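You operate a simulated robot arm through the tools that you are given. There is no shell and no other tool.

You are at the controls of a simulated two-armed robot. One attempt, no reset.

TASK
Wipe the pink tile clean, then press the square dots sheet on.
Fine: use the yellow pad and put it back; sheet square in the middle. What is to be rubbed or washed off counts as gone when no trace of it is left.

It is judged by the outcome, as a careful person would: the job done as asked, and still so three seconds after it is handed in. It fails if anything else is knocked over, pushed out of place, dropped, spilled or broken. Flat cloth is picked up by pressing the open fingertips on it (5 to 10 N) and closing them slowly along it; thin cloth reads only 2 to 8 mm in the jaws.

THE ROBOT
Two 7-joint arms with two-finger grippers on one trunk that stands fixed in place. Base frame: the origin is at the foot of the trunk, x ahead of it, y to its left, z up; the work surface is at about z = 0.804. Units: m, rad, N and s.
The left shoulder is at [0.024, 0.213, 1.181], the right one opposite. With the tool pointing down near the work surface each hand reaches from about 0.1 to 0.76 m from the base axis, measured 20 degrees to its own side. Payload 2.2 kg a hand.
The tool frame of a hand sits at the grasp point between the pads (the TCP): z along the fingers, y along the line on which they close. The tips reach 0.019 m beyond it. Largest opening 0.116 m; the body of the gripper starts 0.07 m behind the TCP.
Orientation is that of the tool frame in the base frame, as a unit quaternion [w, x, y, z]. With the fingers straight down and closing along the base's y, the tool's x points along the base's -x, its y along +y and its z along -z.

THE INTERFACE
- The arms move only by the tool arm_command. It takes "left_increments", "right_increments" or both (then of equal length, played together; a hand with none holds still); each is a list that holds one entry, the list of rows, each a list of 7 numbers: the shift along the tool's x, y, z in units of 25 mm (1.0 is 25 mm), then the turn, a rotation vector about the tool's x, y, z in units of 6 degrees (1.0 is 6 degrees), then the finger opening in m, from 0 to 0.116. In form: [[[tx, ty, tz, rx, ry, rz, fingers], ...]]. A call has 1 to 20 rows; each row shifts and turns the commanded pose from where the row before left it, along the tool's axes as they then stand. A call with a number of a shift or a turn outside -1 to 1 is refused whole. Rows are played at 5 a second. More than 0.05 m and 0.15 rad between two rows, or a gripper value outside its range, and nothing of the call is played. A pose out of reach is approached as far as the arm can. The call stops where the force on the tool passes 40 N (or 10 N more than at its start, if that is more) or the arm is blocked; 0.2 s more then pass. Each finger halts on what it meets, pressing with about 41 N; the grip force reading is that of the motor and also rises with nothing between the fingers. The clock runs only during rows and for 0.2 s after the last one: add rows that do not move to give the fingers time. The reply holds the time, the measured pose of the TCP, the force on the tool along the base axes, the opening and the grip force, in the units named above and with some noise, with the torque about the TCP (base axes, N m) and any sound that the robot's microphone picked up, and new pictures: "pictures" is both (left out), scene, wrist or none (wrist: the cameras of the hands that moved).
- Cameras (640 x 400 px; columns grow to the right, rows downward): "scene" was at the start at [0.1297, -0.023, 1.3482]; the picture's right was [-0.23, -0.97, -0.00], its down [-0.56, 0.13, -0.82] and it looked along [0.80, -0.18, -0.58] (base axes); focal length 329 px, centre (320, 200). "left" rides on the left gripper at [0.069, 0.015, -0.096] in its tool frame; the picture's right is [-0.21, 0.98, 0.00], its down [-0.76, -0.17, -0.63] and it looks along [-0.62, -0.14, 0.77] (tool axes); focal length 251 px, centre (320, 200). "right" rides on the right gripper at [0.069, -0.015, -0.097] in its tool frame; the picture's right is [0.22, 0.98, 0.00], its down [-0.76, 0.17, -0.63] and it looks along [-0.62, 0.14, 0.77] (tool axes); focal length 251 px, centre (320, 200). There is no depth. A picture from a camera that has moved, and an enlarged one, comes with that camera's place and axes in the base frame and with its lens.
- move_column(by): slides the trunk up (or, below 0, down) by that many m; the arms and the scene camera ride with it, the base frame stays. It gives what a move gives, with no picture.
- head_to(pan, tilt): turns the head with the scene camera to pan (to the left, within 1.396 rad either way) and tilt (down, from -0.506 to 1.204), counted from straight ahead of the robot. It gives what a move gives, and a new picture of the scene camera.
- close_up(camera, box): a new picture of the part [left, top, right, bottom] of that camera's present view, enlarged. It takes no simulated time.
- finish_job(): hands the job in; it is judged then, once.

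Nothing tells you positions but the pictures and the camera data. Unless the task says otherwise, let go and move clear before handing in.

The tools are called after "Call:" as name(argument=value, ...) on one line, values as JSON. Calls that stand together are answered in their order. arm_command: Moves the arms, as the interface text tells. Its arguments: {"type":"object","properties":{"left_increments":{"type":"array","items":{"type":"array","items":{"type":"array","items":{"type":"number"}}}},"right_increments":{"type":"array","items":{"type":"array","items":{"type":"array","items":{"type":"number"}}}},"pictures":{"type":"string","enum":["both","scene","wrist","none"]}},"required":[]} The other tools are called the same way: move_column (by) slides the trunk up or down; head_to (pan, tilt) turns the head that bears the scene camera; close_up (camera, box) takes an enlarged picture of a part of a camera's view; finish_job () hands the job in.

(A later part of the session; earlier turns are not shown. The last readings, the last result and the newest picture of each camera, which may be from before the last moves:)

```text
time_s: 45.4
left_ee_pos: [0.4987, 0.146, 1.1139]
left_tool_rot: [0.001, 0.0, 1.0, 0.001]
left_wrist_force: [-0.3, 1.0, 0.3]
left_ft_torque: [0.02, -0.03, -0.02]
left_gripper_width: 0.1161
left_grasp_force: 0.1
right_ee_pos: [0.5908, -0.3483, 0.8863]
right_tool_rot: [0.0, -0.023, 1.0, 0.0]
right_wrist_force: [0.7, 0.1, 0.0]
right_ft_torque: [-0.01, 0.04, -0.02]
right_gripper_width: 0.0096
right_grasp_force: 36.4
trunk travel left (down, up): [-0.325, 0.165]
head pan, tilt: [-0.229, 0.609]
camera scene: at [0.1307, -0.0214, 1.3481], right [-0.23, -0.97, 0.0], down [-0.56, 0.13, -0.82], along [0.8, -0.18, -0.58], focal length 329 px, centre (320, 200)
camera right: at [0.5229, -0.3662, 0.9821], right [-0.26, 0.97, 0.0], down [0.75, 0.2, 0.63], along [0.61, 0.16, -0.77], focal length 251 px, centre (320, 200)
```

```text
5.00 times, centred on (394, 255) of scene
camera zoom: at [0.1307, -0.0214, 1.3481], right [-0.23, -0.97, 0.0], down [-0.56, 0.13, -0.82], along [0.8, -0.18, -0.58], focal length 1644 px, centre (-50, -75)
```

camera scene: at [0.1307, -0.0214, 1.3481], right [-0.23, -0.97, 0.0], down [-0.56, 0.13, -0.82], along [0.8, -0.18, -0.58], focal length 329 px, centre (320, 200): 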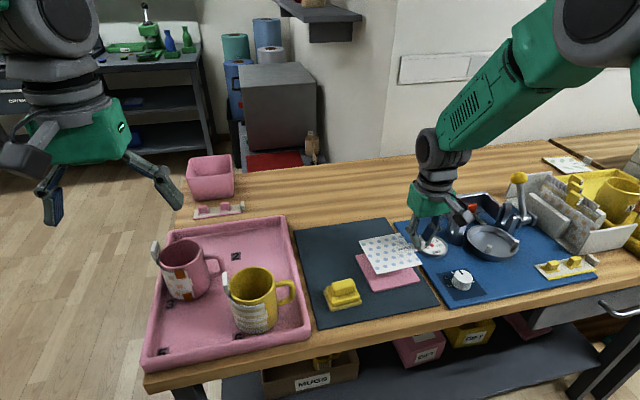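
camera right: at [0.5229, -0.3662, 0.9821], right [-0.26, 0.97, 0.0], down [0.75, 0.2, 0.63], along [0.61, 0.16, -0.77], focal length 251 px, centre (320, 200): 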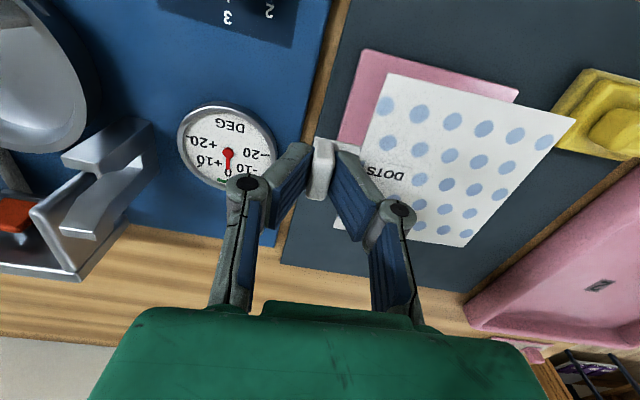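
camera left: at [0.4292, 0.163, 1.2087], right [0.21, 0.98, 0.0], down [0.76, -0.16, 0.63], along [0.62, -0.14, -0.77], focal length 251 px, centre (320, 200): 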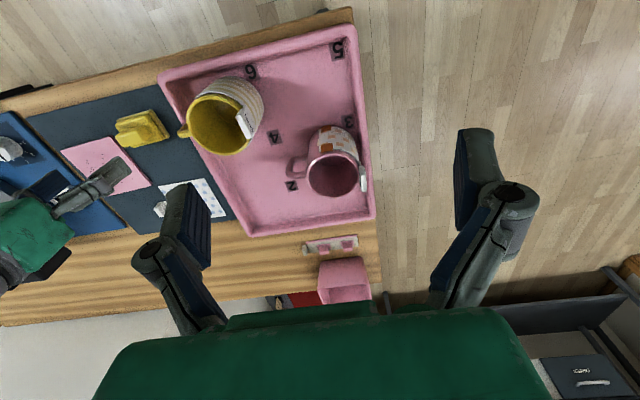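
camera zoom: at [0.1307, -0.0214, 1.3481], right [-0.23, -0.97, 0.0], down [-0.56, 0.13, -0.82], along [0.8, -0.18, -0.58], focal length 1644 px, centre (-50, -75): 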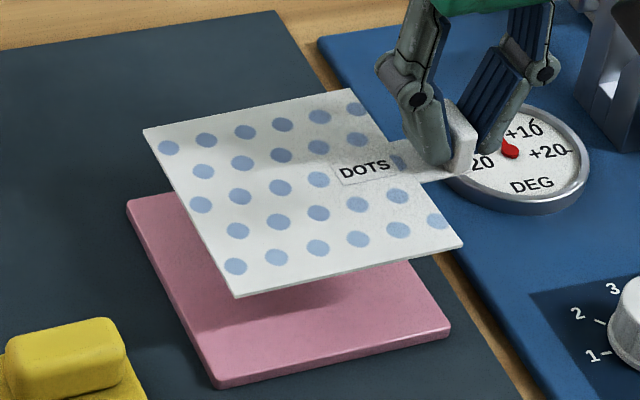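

The sheet is over the tile. I'll lower it to roughly 10 mm above and check the alignment closely.

Call:
arm_command(right_increments=[[[0, 0, 0.5, 0, 0, 0, 0.0], [0, 0, 0.5, 0, 0, 0, 0.0], [0, 0, 0.5, 0, 0, 0, 0.0], [0, 0, 0, 0, 0, 0, 0.0], [0, 0, 0, 0, 0, 0, 0.0]]], pictures="both")

Call:
close_up(camera="scene", box=[338, 225, 434, 295])

Call:
close_up(camera="right", box=[320, 40, 608, 250])

```text
time_s: 46.6
left_ee_pos: [0.4977, 0.1455, 1.1137]
left_tool_rot: [0.001, 0.0, 1.0, 0.0]
left_wrist_force: [0.0, 0.7, -0.4]
left_ft_torque: [0.01, 0.01, 0.0]
left_gripper_width: 0.1158
left_grasp_force: 0.0
right_ee_pos: [0.593, -0.3493, 0.8476]
right_tool_rot: [0.001, -0.022, 1.0, 0.0]
right_wrist_force: [0.5, -0.4, 0.3]
right_ft_torque: [-0.02, 0.02, -0.02]
right_gripper_width: 0.0096
right_grasp_force: 37.2
trunk travel left (down, up): [-0.325, 0.165]
head pan, tilt: [-0.229, 0.609]
camera scene: at [0.1309, -0.0214, 1.3481], right [-0.23, -0.97, 0.0], down [-0.56, 0.13, -0.82], along [0.8, -0.18, -0.58], focal length 329 px, centre (320, 200)
camera right: at [0.5238, -0.3661, 0.9443], right [-0.26, 0.97, 0.0], down [0.75, 0.2, 0.63], along [0.61, 0.16, -0.77], focal length 251 px, centre (320, 200)
```

scene: 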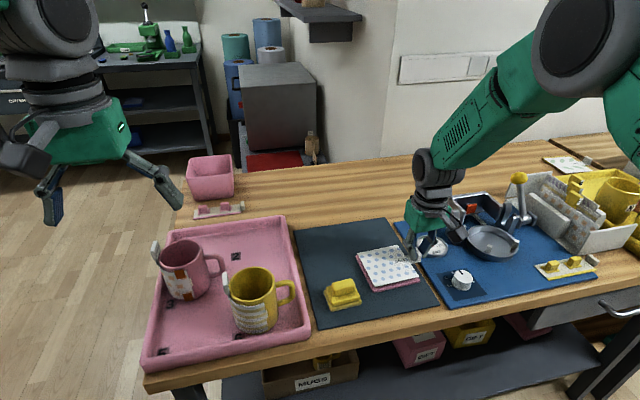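
right: 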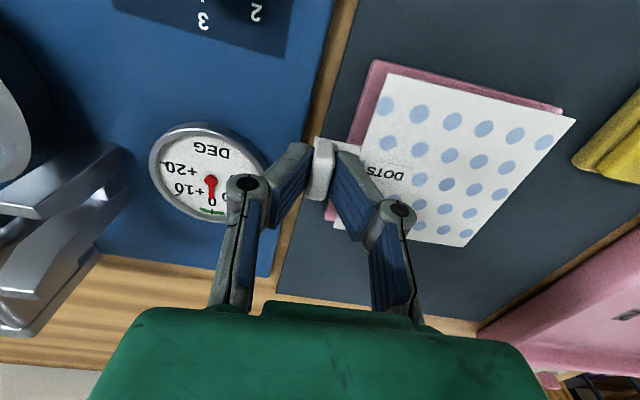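

```text
5.71 times, centred on (386, 260) of scene
camera zoom: at [0.1309, -0.0214, 1.3481], right [-0.23, -0.97, 0.0], down [-0.56, 0.13, -0.82], along [0.8, -0.18, -0.58], focal length 1879 px, centre (-57, -143)
```

zoom: 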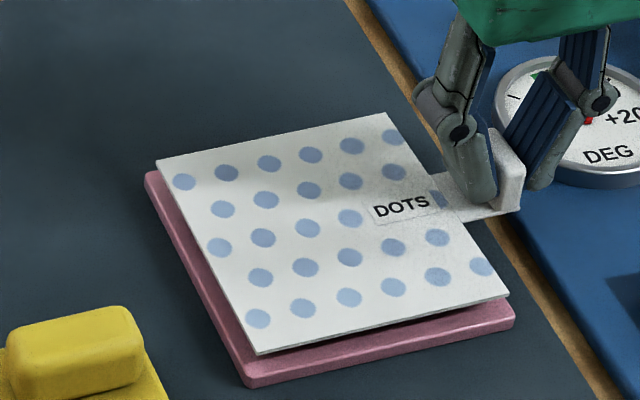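

```text
1.90 times, centred on (464, 145) of right
camera zoom: at [0.5238, -0.3661, 0.9443], right [-0.26, 0.97, 0.0], down [0.75, 0.2, 0.63], along [0.61, 0.16, -0.77], focal length 479 px, centre (46, 305)
```

zoom: 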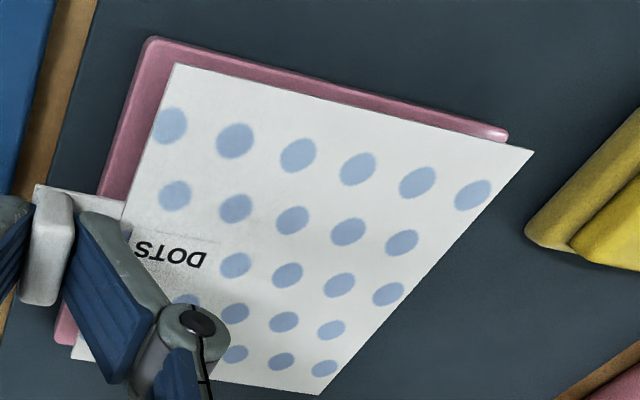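

Now zooming on the corners from both cameras for a precise alignment check.

Call:
close_up(camera="right", box=[350, 45, 414, 85])

Call:
close_up(camera="right", box=[525, 85, 589, 125])

Call:
close_up(camera="right", box=[310, 190, 374, 230])

Call:
close_up(camera="scene", box=[354, 244, 386, 264])

Call:
close_up(camera="scene", box=[360, 275, 392, 295])

Call:
close_up(camera="scene", box=[396, 265, 428, 285])

Call:
close_up(camera="scene", box=[380, 238, 412, 258])

```text
10.00 times, centred on (382, 65) of right
camera zoom: at [0.5238, -0.3661, 0.9443], right [-0.26, 0.97, 0.0], down [0.75, 0.2, 0.63], along [0.61, 0.16, -0.77], focal length 2514 px, centre (-300, 1550)
```

zoom: 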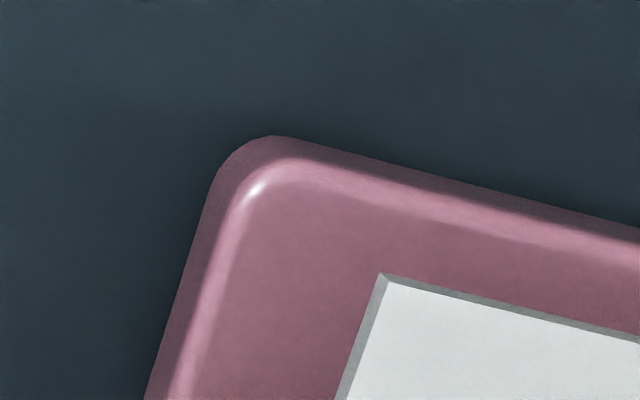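

```text
10.00 times, centred on (557, 105) of right
camera zoom: at [0.5238, -0.3661, 0.9443], right [-0.26, 0.97, 0.0], down [0.75, 0.2, 0.63], along [0.61, 0.16, -0.77], focal length 2514 px, centre (-2050, 1150)
```

zoom: 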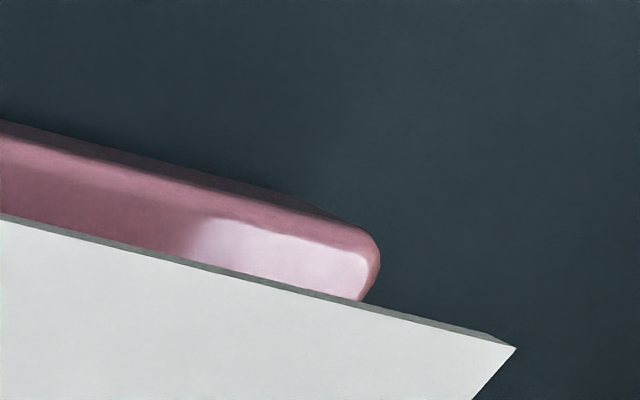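

```text
10.00 times, centred on (342, 210) of right
camera zoom: at [0.5238, -0.3661, 0.9443], right [-0.26, 0.97, 0.0], down [0.75, 0.2, 0.63], along [0.61, 0.16, -0.77], focal length 2514 px, centre (100, 100)
```

zoom: 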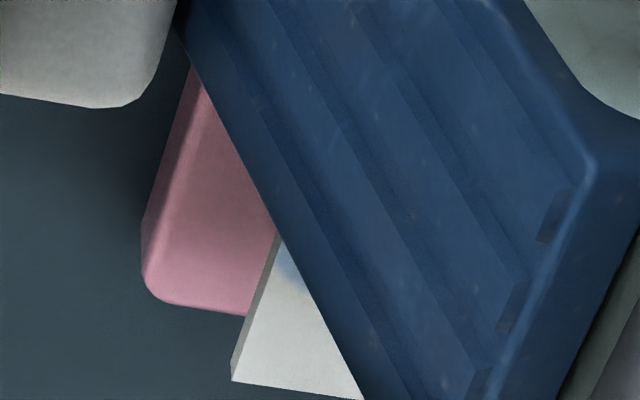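

```text
16.00 times, centred on (370, 254) of scene
camera zoom: at [0.1309, -0.0214, 1.3481], right [-0.23, -0.97, 0.0], down [-0.56, 0.13, -0.82], along [0.8, -0.18, -0.58], focal length 5262 px, centre (-480, -664)
```

zoom: 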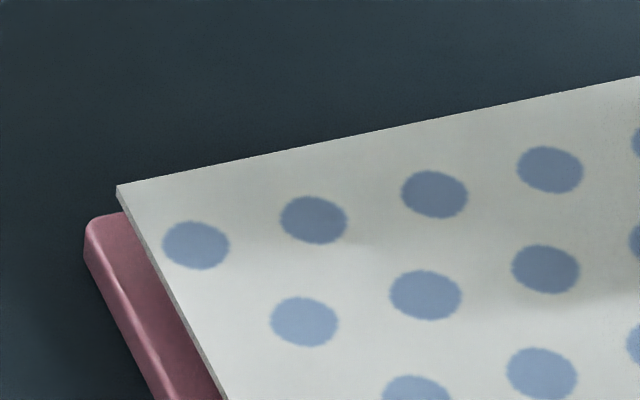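

```text
16.00 times, centred on (376, 285) of scene
camera zoom: at [0.1309, -0.0214, 1.3481], right [-0.23, -0.97, 0.0], down [-0.56, 0.13, -0.82], along [0.8, -0.18, -0.58], focal length 5262 px, centre (-576, -1160)
```

zoom: 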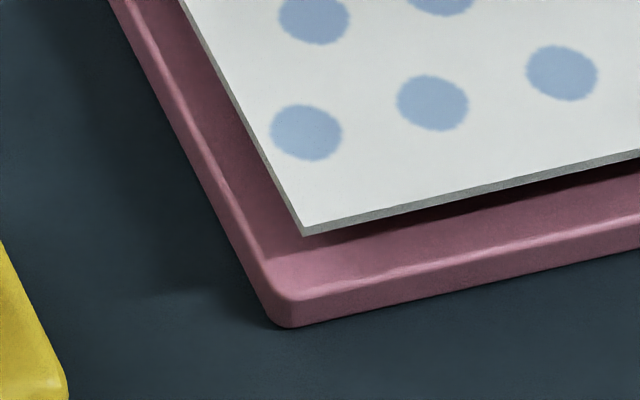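

```text
16.00 times, centred on (412, 275) of scene
camera zoom: at [0.1309, -0.0214, 1.3481], right [-0.23, -0.97, 0.0], down [-0.56, 0.13, -0.82], along [0.8, -0.18, -0.58], focal length 5262 px, centre (-1152, -1000)
```

zoom: 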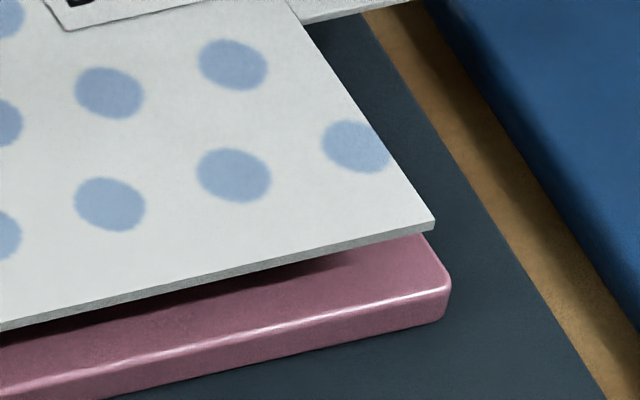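

```text
16.00 times, centred on (396, 248) of scene
camera zoom: at [0.1309, -0.0214, 1.3481], right [-0.23, -0.97, 0.0], down [-0.56, 0.13, -0.82], along [0.8, -0.18, -0.58], focal length 5262 px, centre (-896, -568)
```

zoom: 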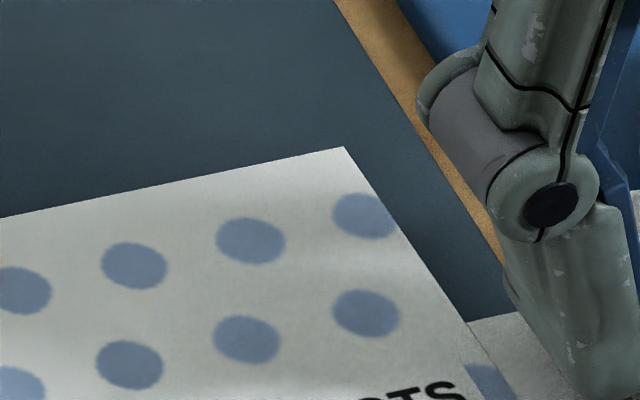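

Near and +y margins are a little smaller than far and -y, with a yaw error well under 1°. I'll nudge by about 1 mm, lower to just above the tile, and re-measure.

Call:
arm_command(right_increments=[[[-0.03, -0.04, 0.1, 0, 0, 0.03, 0.0], [0, 0, 0.1, 0, 0, 0.03, 0.0], [0, 0, 0.04, 0, 0, 0, 0.0], [0, 0, 0, 0, 0, 0, 0.0], [0, 0, 0, 0, 0, 0, 0.0]]], pictures="none")

Call:
close_up(camera="scene", box=[338, 235, 434, 295])

Call:
close_up(camera="scene", box=[354, 248, 386, 268])

Call:
close_up(camera="scene", box=[360, 275, 392, 295])

Call:
close_up(camera="scene", box=[396, 265, 428, 285])

Call:
close_up(camera="right", box=[350, 45, 414, 85])

Call:
close_up(camera="right", box=[525, 85, 589, 125])

Call:
close_up(camera="right", box=[310, 200, 374, 240])

```text
time_s: 47.8
left_ee_pos: [0.4998, 0.1458, 1.1145]
left_tool_rot: [0.001, 0.0, 1.0, 0.001]
left_wrist_force: [-0.1, 0.3, -0.7]
left_ft_torque: [-0.02, 0.02, 0.0]
left_gripper_width: 0.1159
left_grasp_force: 0.1
right_ee_pos: [0.5934, -0.3504, 0.842]
right_tool_rot: [0.001, -0.021, 1.0, 0.0]
right_wrist_force: [0.6, -0.2, -0.8]
right_ft_torque: [0.01, -0.01, 0.0]
right_gripper_width: 0.0096
right_grasp_force: 36.9
trunk travel left (down, up): [-0.325, 0.165]
head pan, tilt: [-0.229, 0.609]
```

```text
6.67 times, centred on (386, 265) of scene
camera zoom: at [0.1309, -0.0213, 1.3481], right [-0.23, -0.97, 0.0], down [-0.56, 0.13, -0.82], along [0.8, -0.19, -0.58], focal length 2193 px, centre (-120, -233)
```

zoom: 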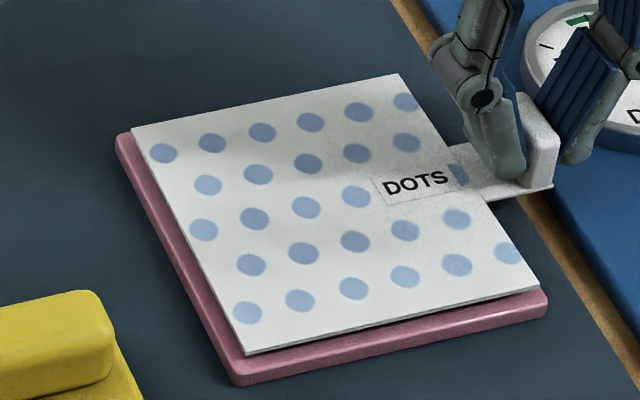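

```text
16.00 times, centred on (370, 258) of scene
camera zoom: at [0.1309, -0.0213, 1.3481], right [-0.23, -0.97, 0.0], down [-0.56, 0.13, -0.82], along [0.8, -0.19, -0.58], focal length 5262 px, centre (-480, -728)
```

zoom: 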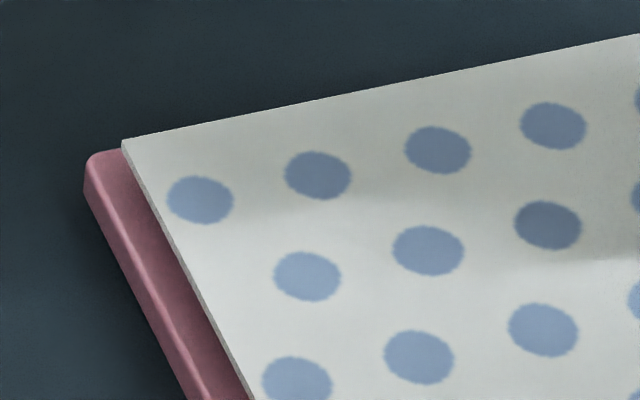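

```text
16.00 times, centred on (376, 285) of scene
camera zoom: at [0.1309, -0.0213, 1.3481], right [-0.23, -0.97, 0.0], down [-0.56, 0.13, -0.82], along [0.8, -0.19, -0.58], focal length 5262 px, centre (-576, -1160)
```

zoom: 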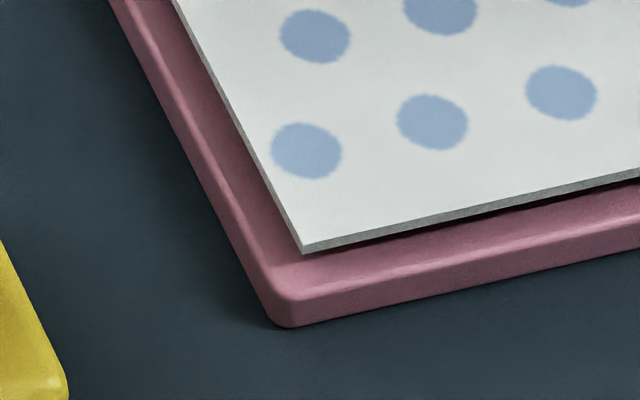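

```text
16.00 times, centred on (412, 275) of scene
camera zoom: at [0.1309, -0.0213, 1.3481], right [-0.23, -0.97, 0.0], down [-0.56, 0.13, -0.82], along [0.8, -0.19, -0.58], focal length 5262 px, centre (-1152, -1000)
```

zoom: 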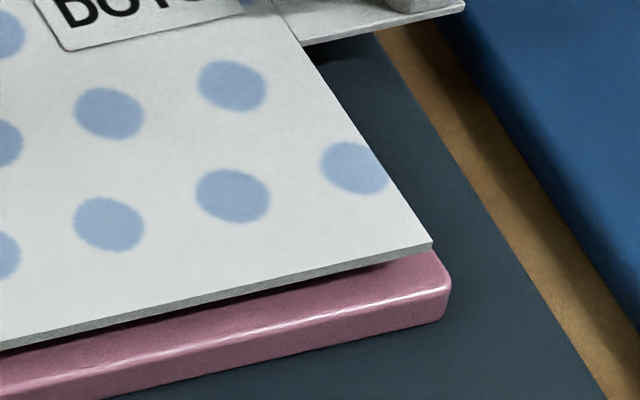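

```text
10.00 times, centred on (382, 65) of right
camera zoom: at [0.5244, -0.367, 0.939], right [-0.25, 0.97, 0.0], down [0.75, 0.2, 0.63], along [0.61, 0.16, -0.77], focal length 2514 px, centre (-300, 1550)
```

zoom: 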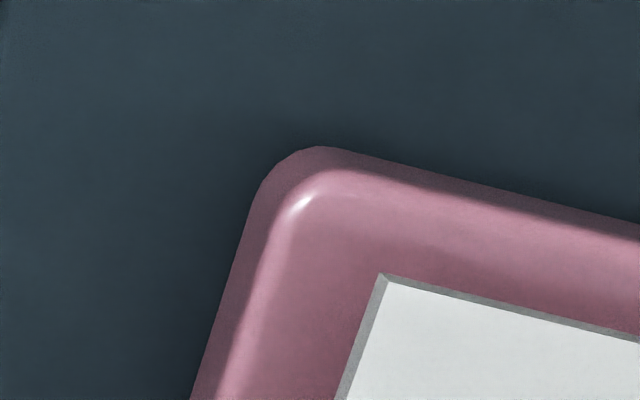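

```text
10.00 times, centred on (557, 105) of right
camera zoom: at [0.5244, -0.367, 0.939], right [-0.25, 0.97, 0.0], down [0.75, 0.2, 0.63], along [0.61, 0.16, -0.77], focal length 2514 px, centre (-2050, 1150)
```

zoom: 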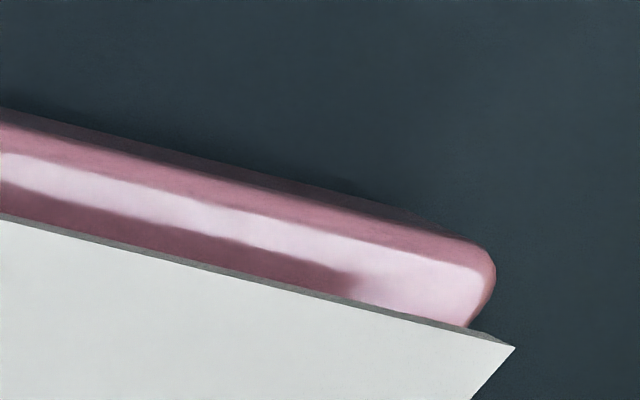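

```text
10.00 times, centred on (342, 220) of right
camera zoom: at [0.5244, -0.367, 0.939], right [-0.25, 0.97, 0.0], down [0.75, 0.2, 0.63], along [0.61, 0.16, -0.77], focal length 2514 px, centre (100, 0)
```

zoom: 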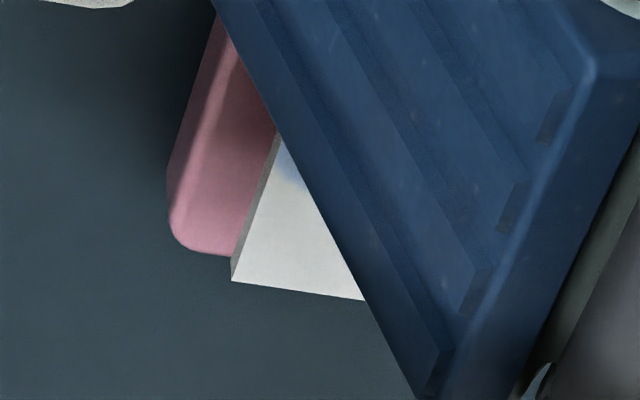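

Margins now look like about 3 mm all round, with yaw matched within a fraction of a degree. I'll check from the left wrist camera too before pressing down.

Call:
close_up(camera="left", box=[40, 120, 168, 200])

Call:
close_up(camera="scene", box=[380, 235, 428, 265])

```text
5.00 times, centred on (104, 160) of left
camera zoom: at [0.4296, 0.1612, 1.2088], right [0.21, 0.98, 0.0], down [0.76, -0.17, 0.63], along [0.62, -0.14, -0.77], focal length 1257 px, centre (1400, 400)
```

zoom: 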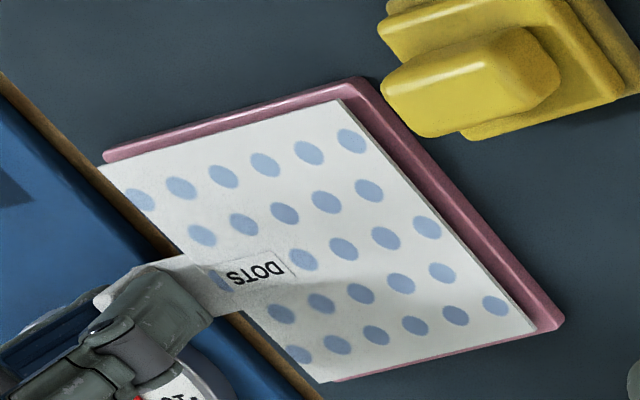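

```text
13.33 times, centred on (404, 250) of scene
camera zoom: at [0.1309, -0.0213, 1.3481], right [-0.23, -0.97, 0.0], down [-0.56, 0.13, -0.82], along [0.8, -0.19, -0.58], focal length 4385 px, centre (-800, -467)
```

zoom: 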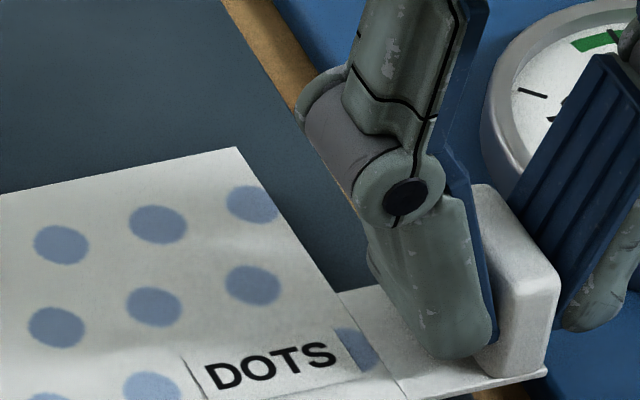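

Call:
arm_command(right_increments=[[[0, 0, 0.04, 0, 0, 0, 0.0], [0, 0, 0.04, 0, 0, 0, 0.0], [0, 0, 0, 0, 0, 0, 0.0]]], pictures="none")

Call:
close_up(camera="scene", box=[338, 235, 434, 295])

Call:
close_up(camera="scene", box=[360, 275, 392, 295])

Call:
close_up(camera="scene", box=[396, 265, 428, 285])

Call:
close_up(camera="right", box=[350, 45, 414, 85])

Call:
close_up(camera="right", box=[525, 85, 589, 125])

Call:
close_up(camera="right", box=[310, 200, 374, 240])

Call:
close_up(camera="left", box=[50, 130, 114, 170])

```text
time_s: 48.6
left_ee_pos: [0.4979, 0.1448, 1.1134]
left_tool_rot: [0.001, -0.001, 1.0, 0.0]
left_wrist_force: [-0.3, -0.5, -0.4]
left_ft_torque: [0.01, -0.01, 0.0]
left_gripper_width: 0.116
left_grasp_force: 0.1
right_ee_pos: [0.5938, -0.3509, 0.8424]
right_tool_rot: [0.001, -0.02, 1.0, 0.0]
right_wrist_force: [0.3, 1.0, 0.0]
right_ft_torque: [-0.02, 0.0, -0.01]
right_gripper_width: 0.0098
right_grasp_force: 36.8
trunk travel left (down, up): [-0.325, 0.165]
head pan, tilt: [-0.229, 0.609]
```

```text
6.67 times, centred on (386, 265) of scene
camera zoom: at [0.1309, -0.0213, 1.3481], right [-0.23, -0.97, 0.0], down [-0.56, 0.13, -0.82], along [0.8, -0.18, -0.58], focal length 2193 px, centre (-120, -233)
```

zoom: 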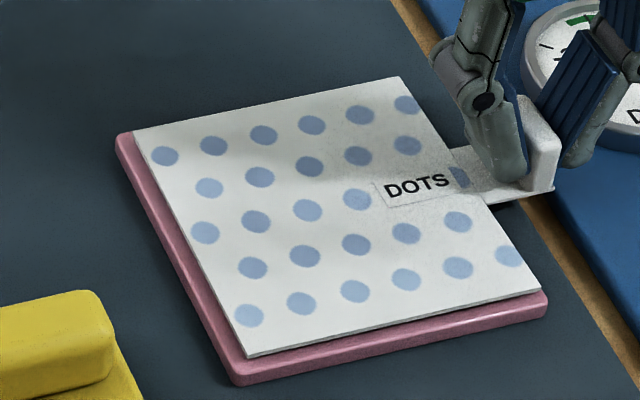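

```text
16.00 times, centred on (376, 285) of scene
camera zoom: at [0.1309, -0.0213, 1.3481], right [-0.23, -0.97, 0.0], down [-0.56, 0.13, -0.82], along [0.8, -0.18, -0.58], focal length 5262 px, centre (-576, -1160)
```

zoom: 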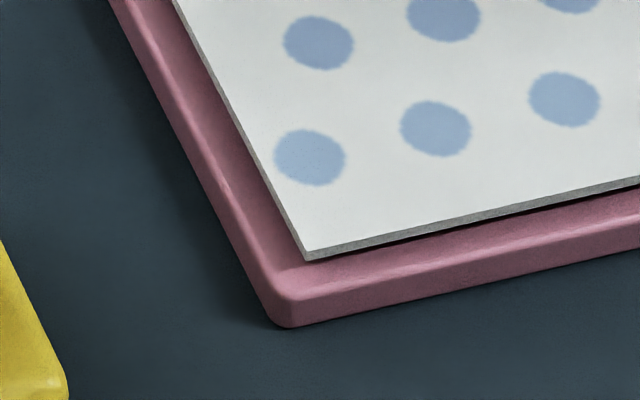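

```text
16.00 times, centred on (412, 275) of scene
camera zoom: at [0.1309, -0.0213, 1.3481], right [-0.23, -0.97, 0.0], down [-0.56, 0.13, -0.82], along [0.8, -0.18, -0.58], focal length 5262 px, centre (-1152, -1000)
```

zoom: 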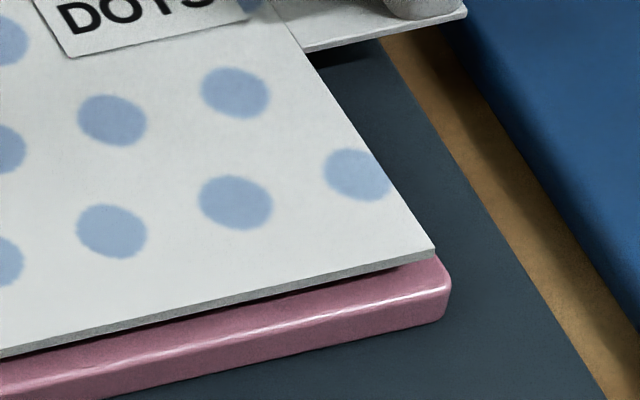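

```text
10.00 times, centred on (382, 65) of right
camera zoom: at [0.5243, -0.3676, 0.9376], right [-0.25, 0.97, 0.0], down [0.75, 0.2, 0.63], along [0.61, 0.16, -0.77], focal length 2514 px, centre (-300, 1550)
```

zoom: 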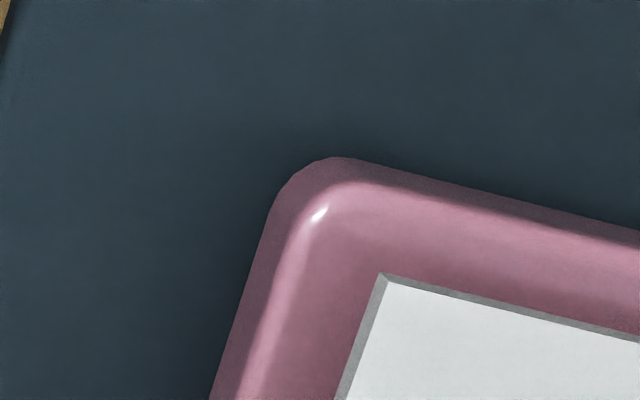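

```text
10.00 times, centred on (557, 105) of right
camera zoom: at [0.5243, -0.3676, 0.9376], right [-0.25, 0.97, 0.0], down [0.75, 0.2, 0.63], along [0.61, 0.16, -0.77], focal length 2514 px, centre (-2050, 1150)
```

zoom: 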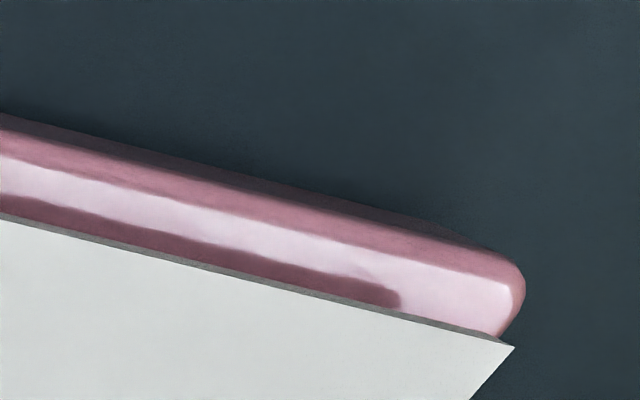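

```text
10.00 times, centred on (342, 220) of right
camera zoom: at [0.5243, -0.3676, 0.9376], right [-0.25, 0.97, 0.0], down [0.75, 0.2, 0.63], along [0.61, 0.16, -0.77], focal length 2514 px, centre (100, 0)
```

zoom: 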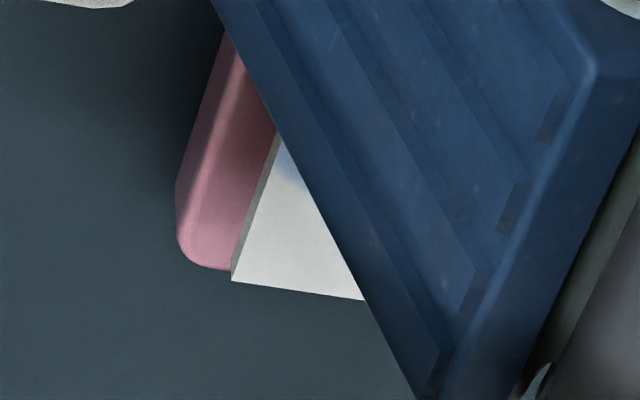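

```text
10.00 times, centred on (82, 150) of left
camera zoom: at [0.4296, 0.1612, 1.2088], right [0.21, 0.98, 0.0], down [0.76, -0.17, 0.63], along [0.62, -0.14, -0.77], focal length 2514 px, centre (2700, 700)
```

zoom: 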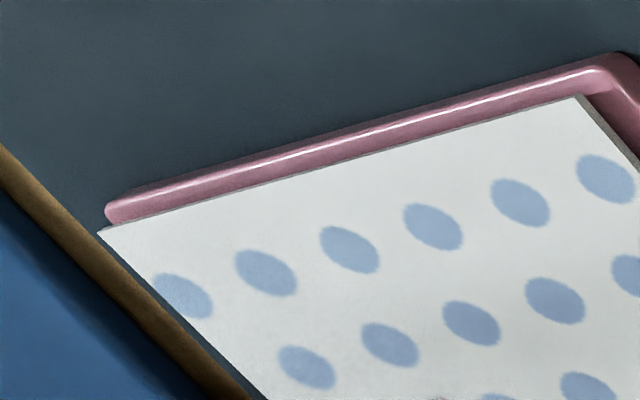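

Margins read roughly 4 mm at +y, 3 mm at -y, 3 mm near and 3.7 mm far. I'll make a half-millimetre nudge and lower to contact.

Call:
arm_command(right_increments=[[[-0.02, 0.025, 0, 0, 0, 0, 0.0], [0, 0, 0.03, 0, 0, 0, 0.0], [0, 0, 0.03, 0, 0, 0, 0.0], [0, 0, 0, 0, 0, 0, 0.0]]], pictures="none")

Call:
close_up(camera="scene", box=[360, 275, 392, 295])

Call:
close_up(camera="scene", box=[396, 265, 428, 285])

Call:
close_up(camera="right", box=[350, 45, 414, 85])

Call:
close_up(camera="right", box=[525, 85, 589, 125])

```text
time_s: 49.6
left_ee_pos: [0.4988, 0.1461, 1.1137]
left_tool_rot: [0.0, 0.0, 1.0, 0.0]
left_wrist_force: [0.4, 0.0, 0.0]
left_ft_torque: [-0.02, 0.0, 0.01]
left_gripper_width: 0.116
left_grasp_force: 0.0
right_ee_pos: [0.594, -0.3495, 0.8406]
right_tool_rot: [0.0, -0.019, 1.0, 0.0]
right_wrist_force: [0.6, 1.1, -0.1]
right_ft_torque: [-0.02, 0.02, -0.01]
right_gripper_width: 0.0097
right_grasp_force: 37.2
trunk travel left (down, up): [-0.325, 0.165]
head pan, tilt: [-0.229, 0.609]
```

```text
16.00 times, centred on (376, 285) of scene
camera zoom: at [0.1309, -0.0213, 1.3481], right [-0.23, -0.97, 0.0], down [-0.56, 0.13, -0.82], along [0.8, -0.19, -0.58], focal length 5262 px, centre (-576, -1160)
```

zoom: 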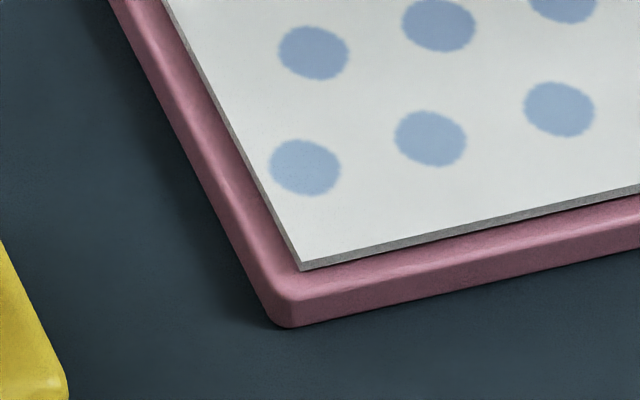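

```text
16.00 times, centred on (412, 275) of scene
camera zoom: at [0.1309, -0.0213, 1.3481], right [-0.23, -0.97, 0.0], down [-0.56, 0.13, -0.82], along [0.8, -0.19, -0.58], focal length 5262 px, centre (-1152, -1000)
```

zoom: 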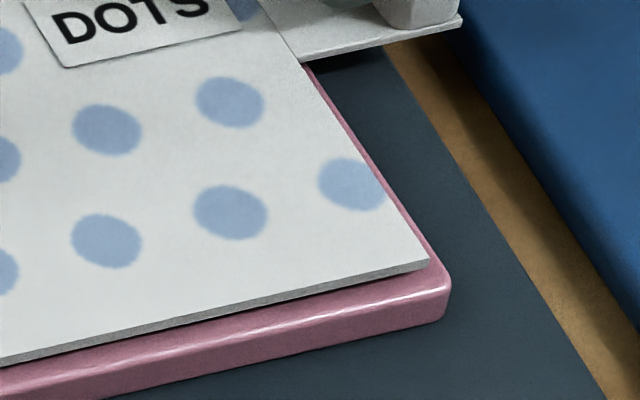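

```text
10.00 times, centred on (382, 65) of right
camera zoom: at [0.5241, -0.367, 0.9361], right [-0.25, 0.97, 0.0], down [0.75, 0.2, 0.63], along [0.61, 0.16, -0.77], focal length 2514 px, centre (-300, 1550)
```

zoom: 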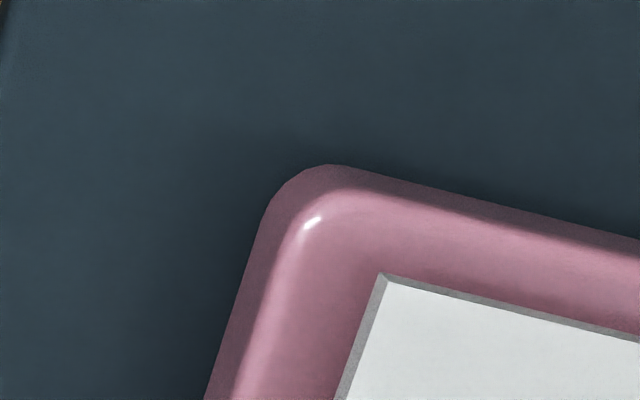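

```text
10.00 times, centred on (557, 105) of right
camera zoom: at [0.5241, -0.367, 0.9361], right [-0.25, 0.97, 0.0], down [0.75, 0.2, 0.63], along [0.61, 0.16, -0.77], focal length 2514 px, centre (-2050, 1150)
```

zoom: 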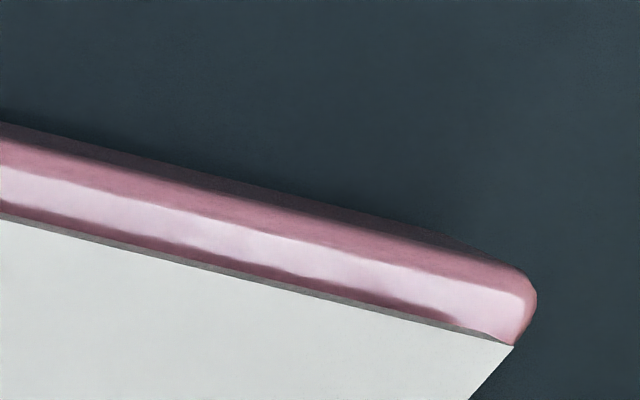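

The sheet is within about 1 mm of the tile, centred to within half a millimetre. I'll lower it to contact.

Call:
arm_command(right_increments=[[[-0.016, 0.005, 0.03, 0, 0, 0, 0.0], [0, 0, 0.03, 0, 0, 0, 0.0], [0, 0, 0, 0, 0, 0, 0.0]]], pictures="none")

Call:
close_up(camera="scene", box=[338, 235, 434, 295])

```text
time_s: 50.4
left_ee_pos: [0.4986, 0.1454, 1.1144]
left_tool_rot: [0.001, 0.0, 1.0, 0.0]
left_wrist_force: [0.1, 0.4, 0.0]
left_ft_torque: [-0.01, -0.01, -0.02]
left_gripper_width: 0.1161
left_grasp_force: 0.1
right_ee_pos: [0.5951, -0.3504, 0.8375]
right_tool_rot: [0.001, -0.019, 1.0, 0.0]
right_wrist_force: [0.0, 0.2, -0.2]
right_ft_torque: [0.01, -0.01, 0.0]
right_gripper_width: 0.0096
right_grasp_force: 37.6
trunk travel left (down, up): [-0.325, 0.165]
head pan, tilt: [-0.229, 0.609]
```

```text
6.67 times, centred on (386, 265) of scene
camera zoom: at [0.1309, -0.0213, 1.3481], right [-0.23, -0.97, 0.0], down [-0.56, 0.13, -0.82], along [0.8, -0.19, -0.58], focal length 2193 px, centre (-120, -233)
```

zoom: 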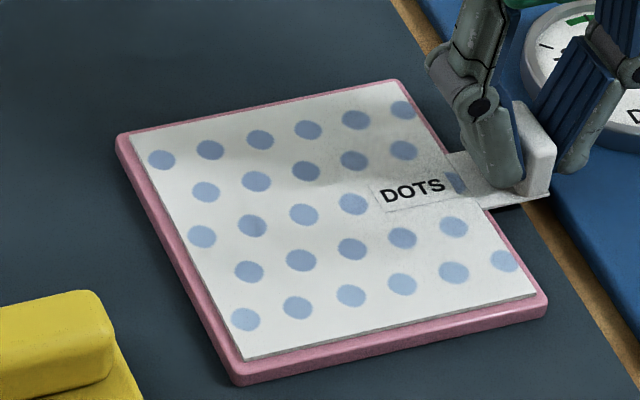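

Call:
arm_command(right_increments=[[[0, 0, 0.02, 0, 0, 0, 0.0], [0, 0, 0, 0, 0, 0, 0.0]]], pictures="none")

Call:
close_up(camera="scene", box=[354, 244, 386, 264])

Call:
close_up(camera="scene", box=[360, 275, 392, 295])

Call:
close_up(camera="scene", box=[396, 265, 428, 285])

Call:
close_up(camera="scene", box=[380, 240, 412, 260])

Call:
close_up(camera="right", box=[310, 40, 598, 250])

```text
time_s: 51.0
left_ee_pos: [0.4977, 0.1454, 1.1142]
left_tool_rot: [0.001, 0.0, 1.0, 0.0]
left_wrist_force: [-1.4, 0.5, 1.1]
left_ft_torque: [0.0, 0.02, 0.0]
left_gripper_width: 0.116
left_grasp_force: 0.1
right_ee_pos: [0.5949, -0.3509, 0.8376]
right_tool_rot: [0.001, -0.02, 1.0, 0.0]
right_wrist_force: [-0.9, -1.3, 1.6]
right_ft_torque: [0.01, 0.01, 0.0]
right_gripper_width: 0.0097
right_grasp_force: 37.2
trunk travel left (down, up): [-0.325, 0.165]
head pan, tilt: [-0.229, 0.609]
```

```text
16.00 times, centred on (370, 254) of scene
camera zoom: at [0.1306, -0.0213, 1.3482], right [-0.23, -0.97, 0.0], down [-0.56, 0.13, -0.82], along [0.8, -0.19, -0.58], focal length 5262 px, centre (-480, -664)
```

zoom: 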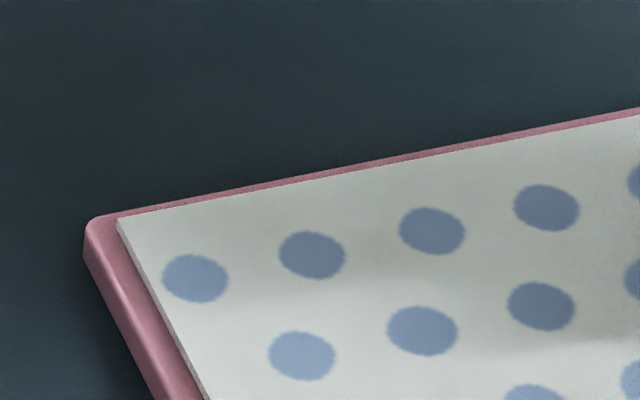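

```text
16.00 times, centred on (376, 285) of scene
camera zoom: at [0.1306, -0.0213, 1.3482], right [-0.23, -0.97, 0.0], down [-0.56, 0.13, -0.82], along [0.8, -0.19, -0.58], focal length 5262 px, centre (-576, -1160)
```

zoom: 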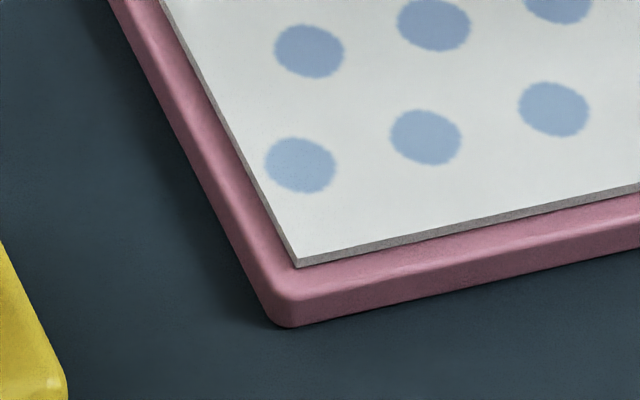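

```text
16.00 times, centred on (412, 275) of scene
camera zoom: at [0.1306, -0.0213, 1.3482], right [-0.23, -0.97, 0.0], down [-0.56, 0.13, -0.82], along [0.8, -0.19, -0.58], focal length 5262 px, centre (-1152, -1000)
```

zoom: 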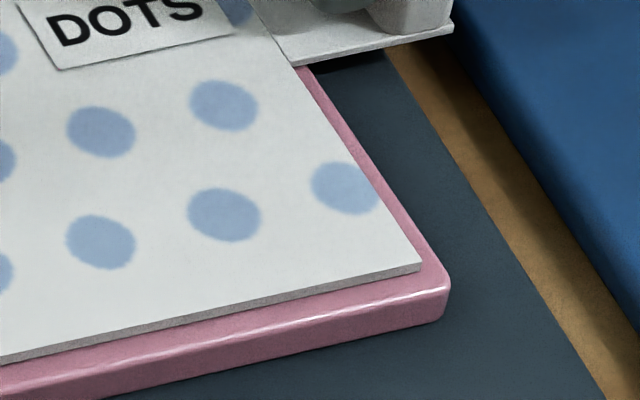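

```text
16.00 times, centred on (396, 250) of scene
camera zoom: at [0.1306, -0.0213, 1.3482], right [-0.23, -0.97, 0.0], down [-0.56, 0.13, -0.82], along [0.8, -0.19, -0.58], focal length 5262 px, centre (-896, -600)
```

zoom: 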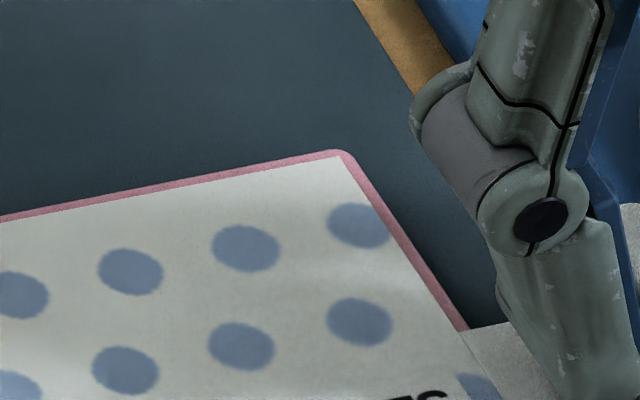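

```text
1.90 times, centred on (454, 145) of right
camera zoom: at [0.5251, -0.3669, 0.934], right [-0.25, 0.97, 0.0], down [0.75, 0.2, 0.63], along [0.61, 0.16, -0.77], focal length 479 px, centre (65, 305)
```

zoom: 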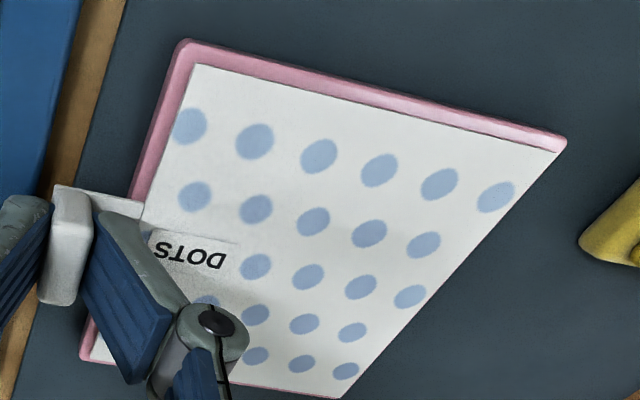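

The sheet rests on the tile with even margins of about 3.3 to 3.9 mm all round and parallel edges. I'll release the grip slowly and rise straight up.

Call:
arm_command(right_increments=[[[0, 0, 0, 0, 0, 0, 0.008], [0, 0, 0, 0, 0, 0, 0.01], [0, 0, 0, 0, 0, 0, 0.012], [0, 0, 0, 0, 0, 0, 0.016], [0, 0, 0, 0, 0, 0, 0.022], [0, 0, 0, 0, 0, 0, 0.028], [0, 0, 0, 0, 0, 0, 0.028]]], pictures="none")

Call:
close_up(camera="scene", box=[338, 235, 434, 295])

Call:
close_up(camera="scene", box=[380, 225, 444, 265])

```text
time_s: 52.6
left_ee_pos: [0.4994, 0.1453, 1.1146]
left_tool_rot: [0.001, 0.001, 1.0, -0.001]
left_wrist_force: [0.7, 0.6, -1.0]
left_ft_torque: [-0.02, 0.03, -0.01]
left_gripper_width: 0.116
left_grasp_force: 0.1
right_ee_pos: [0.5941, -0.3495, 0.8376]
right_tool_rot: [0.001, -0.02, 1.0, 0.0]
right_wrist_force: [0.2, -0.6, -0.1]
right_ft_torque: [0.02, -0.03, 0.01]
right_gripper_width: 0.0284
right_grasp_force: 0.1
trunk travel left (down, up): [-0.325, 0.165]
head pan, tilt: [-0.229, 0.609]
```

```text
6.67 times, centred on (386, 265) of scene
camera zoom: at [0.1309, -0.0213, 1.3481], right [-0.23, -0.97, 0.0], down [-0.56, 0.13, -0.82], along [0.8, -0.19, -0.58], focal length 2193 px, centre (-120, -233)
```

zoom: 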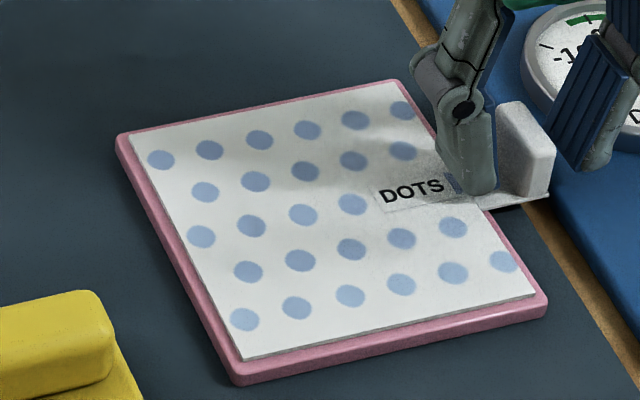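

```text
10.00 times, centred on (412, 245) of scene
camera zoom: at [0.1309, -0.0213, 1.3481], right [-0.23, -0.97, 0.0], down [-0.56, 0.13, -0.82], along [0.8, -0.19, -0.58], focal length 3289 px, centre (-600, -250)
```

zoom: 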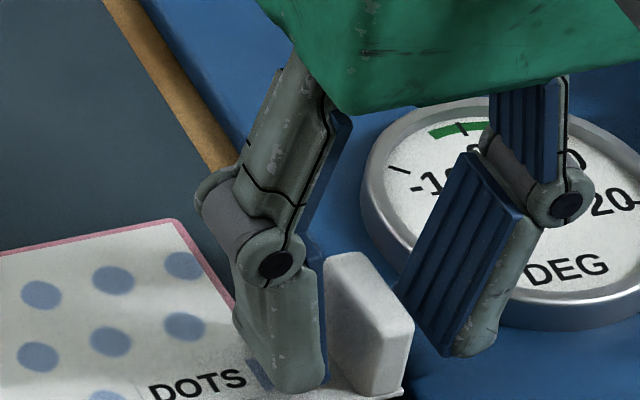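

The sheet stayed put on release. I'll rise clear, close the fingers, and move over the sheet's centre to press it on.

Call:
arm_command(right_increments=[[[0, 0, -0.4, 0, 0, 0, 0.028], [0, 0, -0.8, 0, 0, 0, 0.028], [0, 0, -0.8, 0, 0, 0, 0.028], [0, 0.7, 0, 0, 0, 0, 0.02], [0, 0.7, 0, 0, 0, 0, 0.01], [0, 0.7, 0, 0, 0, 0, 0.0], [0, 0.74, 0, 0, 0, 0, 0.0], [0, 0, 0, 0, 0, 0, 0.0], [0, 0, 0, 0, 0, 0, 0.0]]], pictures="both")

Call:
close_up(camera="scene", box=[338, 225, 434, 295])

Call:
close_up(camera="right", box=[200, 40, 456, 200])

```text
time_s: 54.6
left_ee_pos: [0.4983, 0.1462, 1.114]
left_tool_rot: [0.001, 0.0, 1.0, 0.001]
left_wrist_force: [-0.9, 0.6, -0.2]
left_ft_torque: [0.01, -0.01, -0.01]
left_gripper_width: 0.1161
left_grasp_force: 0.0
right_ee_pos: [0.5903, -0.2781, 0.8878]
right_tool_rot: [0.001, -0.02, 1.0, -0.002]
right_wrist_force: [0.0, 0.3, 0.2]
right_ft_torque: [0.02, 0.0, 0.03]
right_gripper_width: 0.0
right_grasp_force: 28.2
trunk travel left (down, up): [-0.325, 0.165]
head pan, tilt: [-0.229, 0.609]
camera scene: at [0.1308, -0.0207, 1.3482], right [-0.23, -0.97, 0.0], down [-0.56, 0.13, -0.82], along [0.8, -0.19, -0.58], focal length 329 px, centre (320, 200)
camera right: at [0.5215, -0.2953, 0.9832], right [-0.25, 0.97, 0.0], down [0.75, 0.2, 0.63], along [0.61, 0.16, -0.77], focal length 251 px, centre (320, 200)
```

scene: 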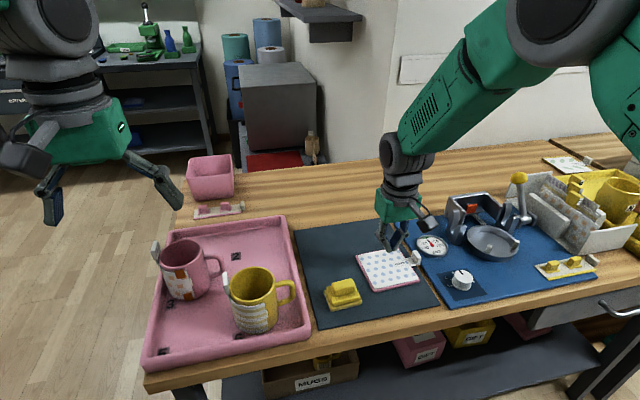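
right: 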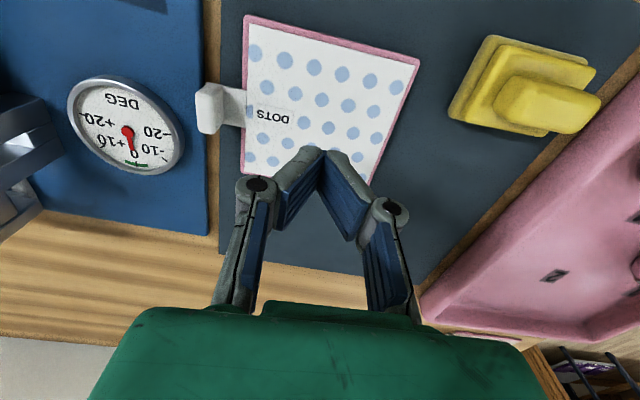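

```text
5.71 times, centred on (386, 260) of scene
camera zoom: at [0.1308, -0.0207, 1.3482], right [-0.23, -0.97, 0.0], down [-0.56, 0.13, -0.82], along [0.8, -0.19, -0.58], focal length 1879 px, centre (-57, -143)
```

zoom: 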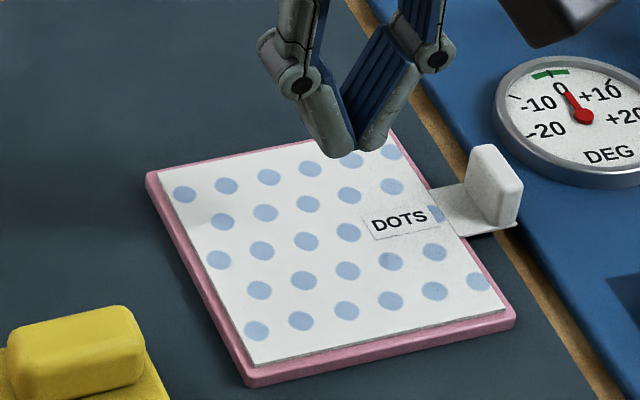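

```text
2.50 times, centred on (328, 120) of right
camera zoom: at [0.5215, -0.2953, 0.9832], right [-0.25, 0.97, 0.0], down [0.75, 0.2, 0.63], along [0.61, 0.16, -0.77], focal length 629 px, centre (300, 400)
```

zoom: 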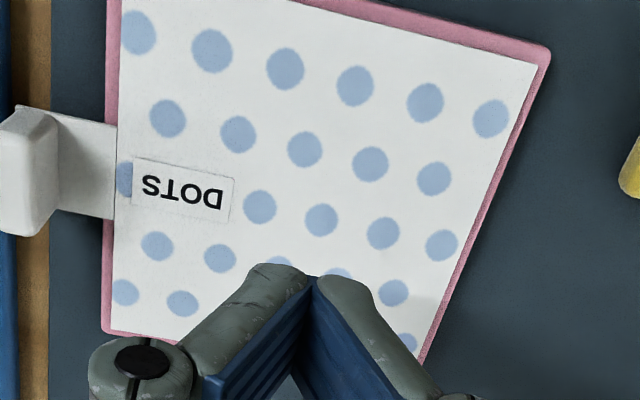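

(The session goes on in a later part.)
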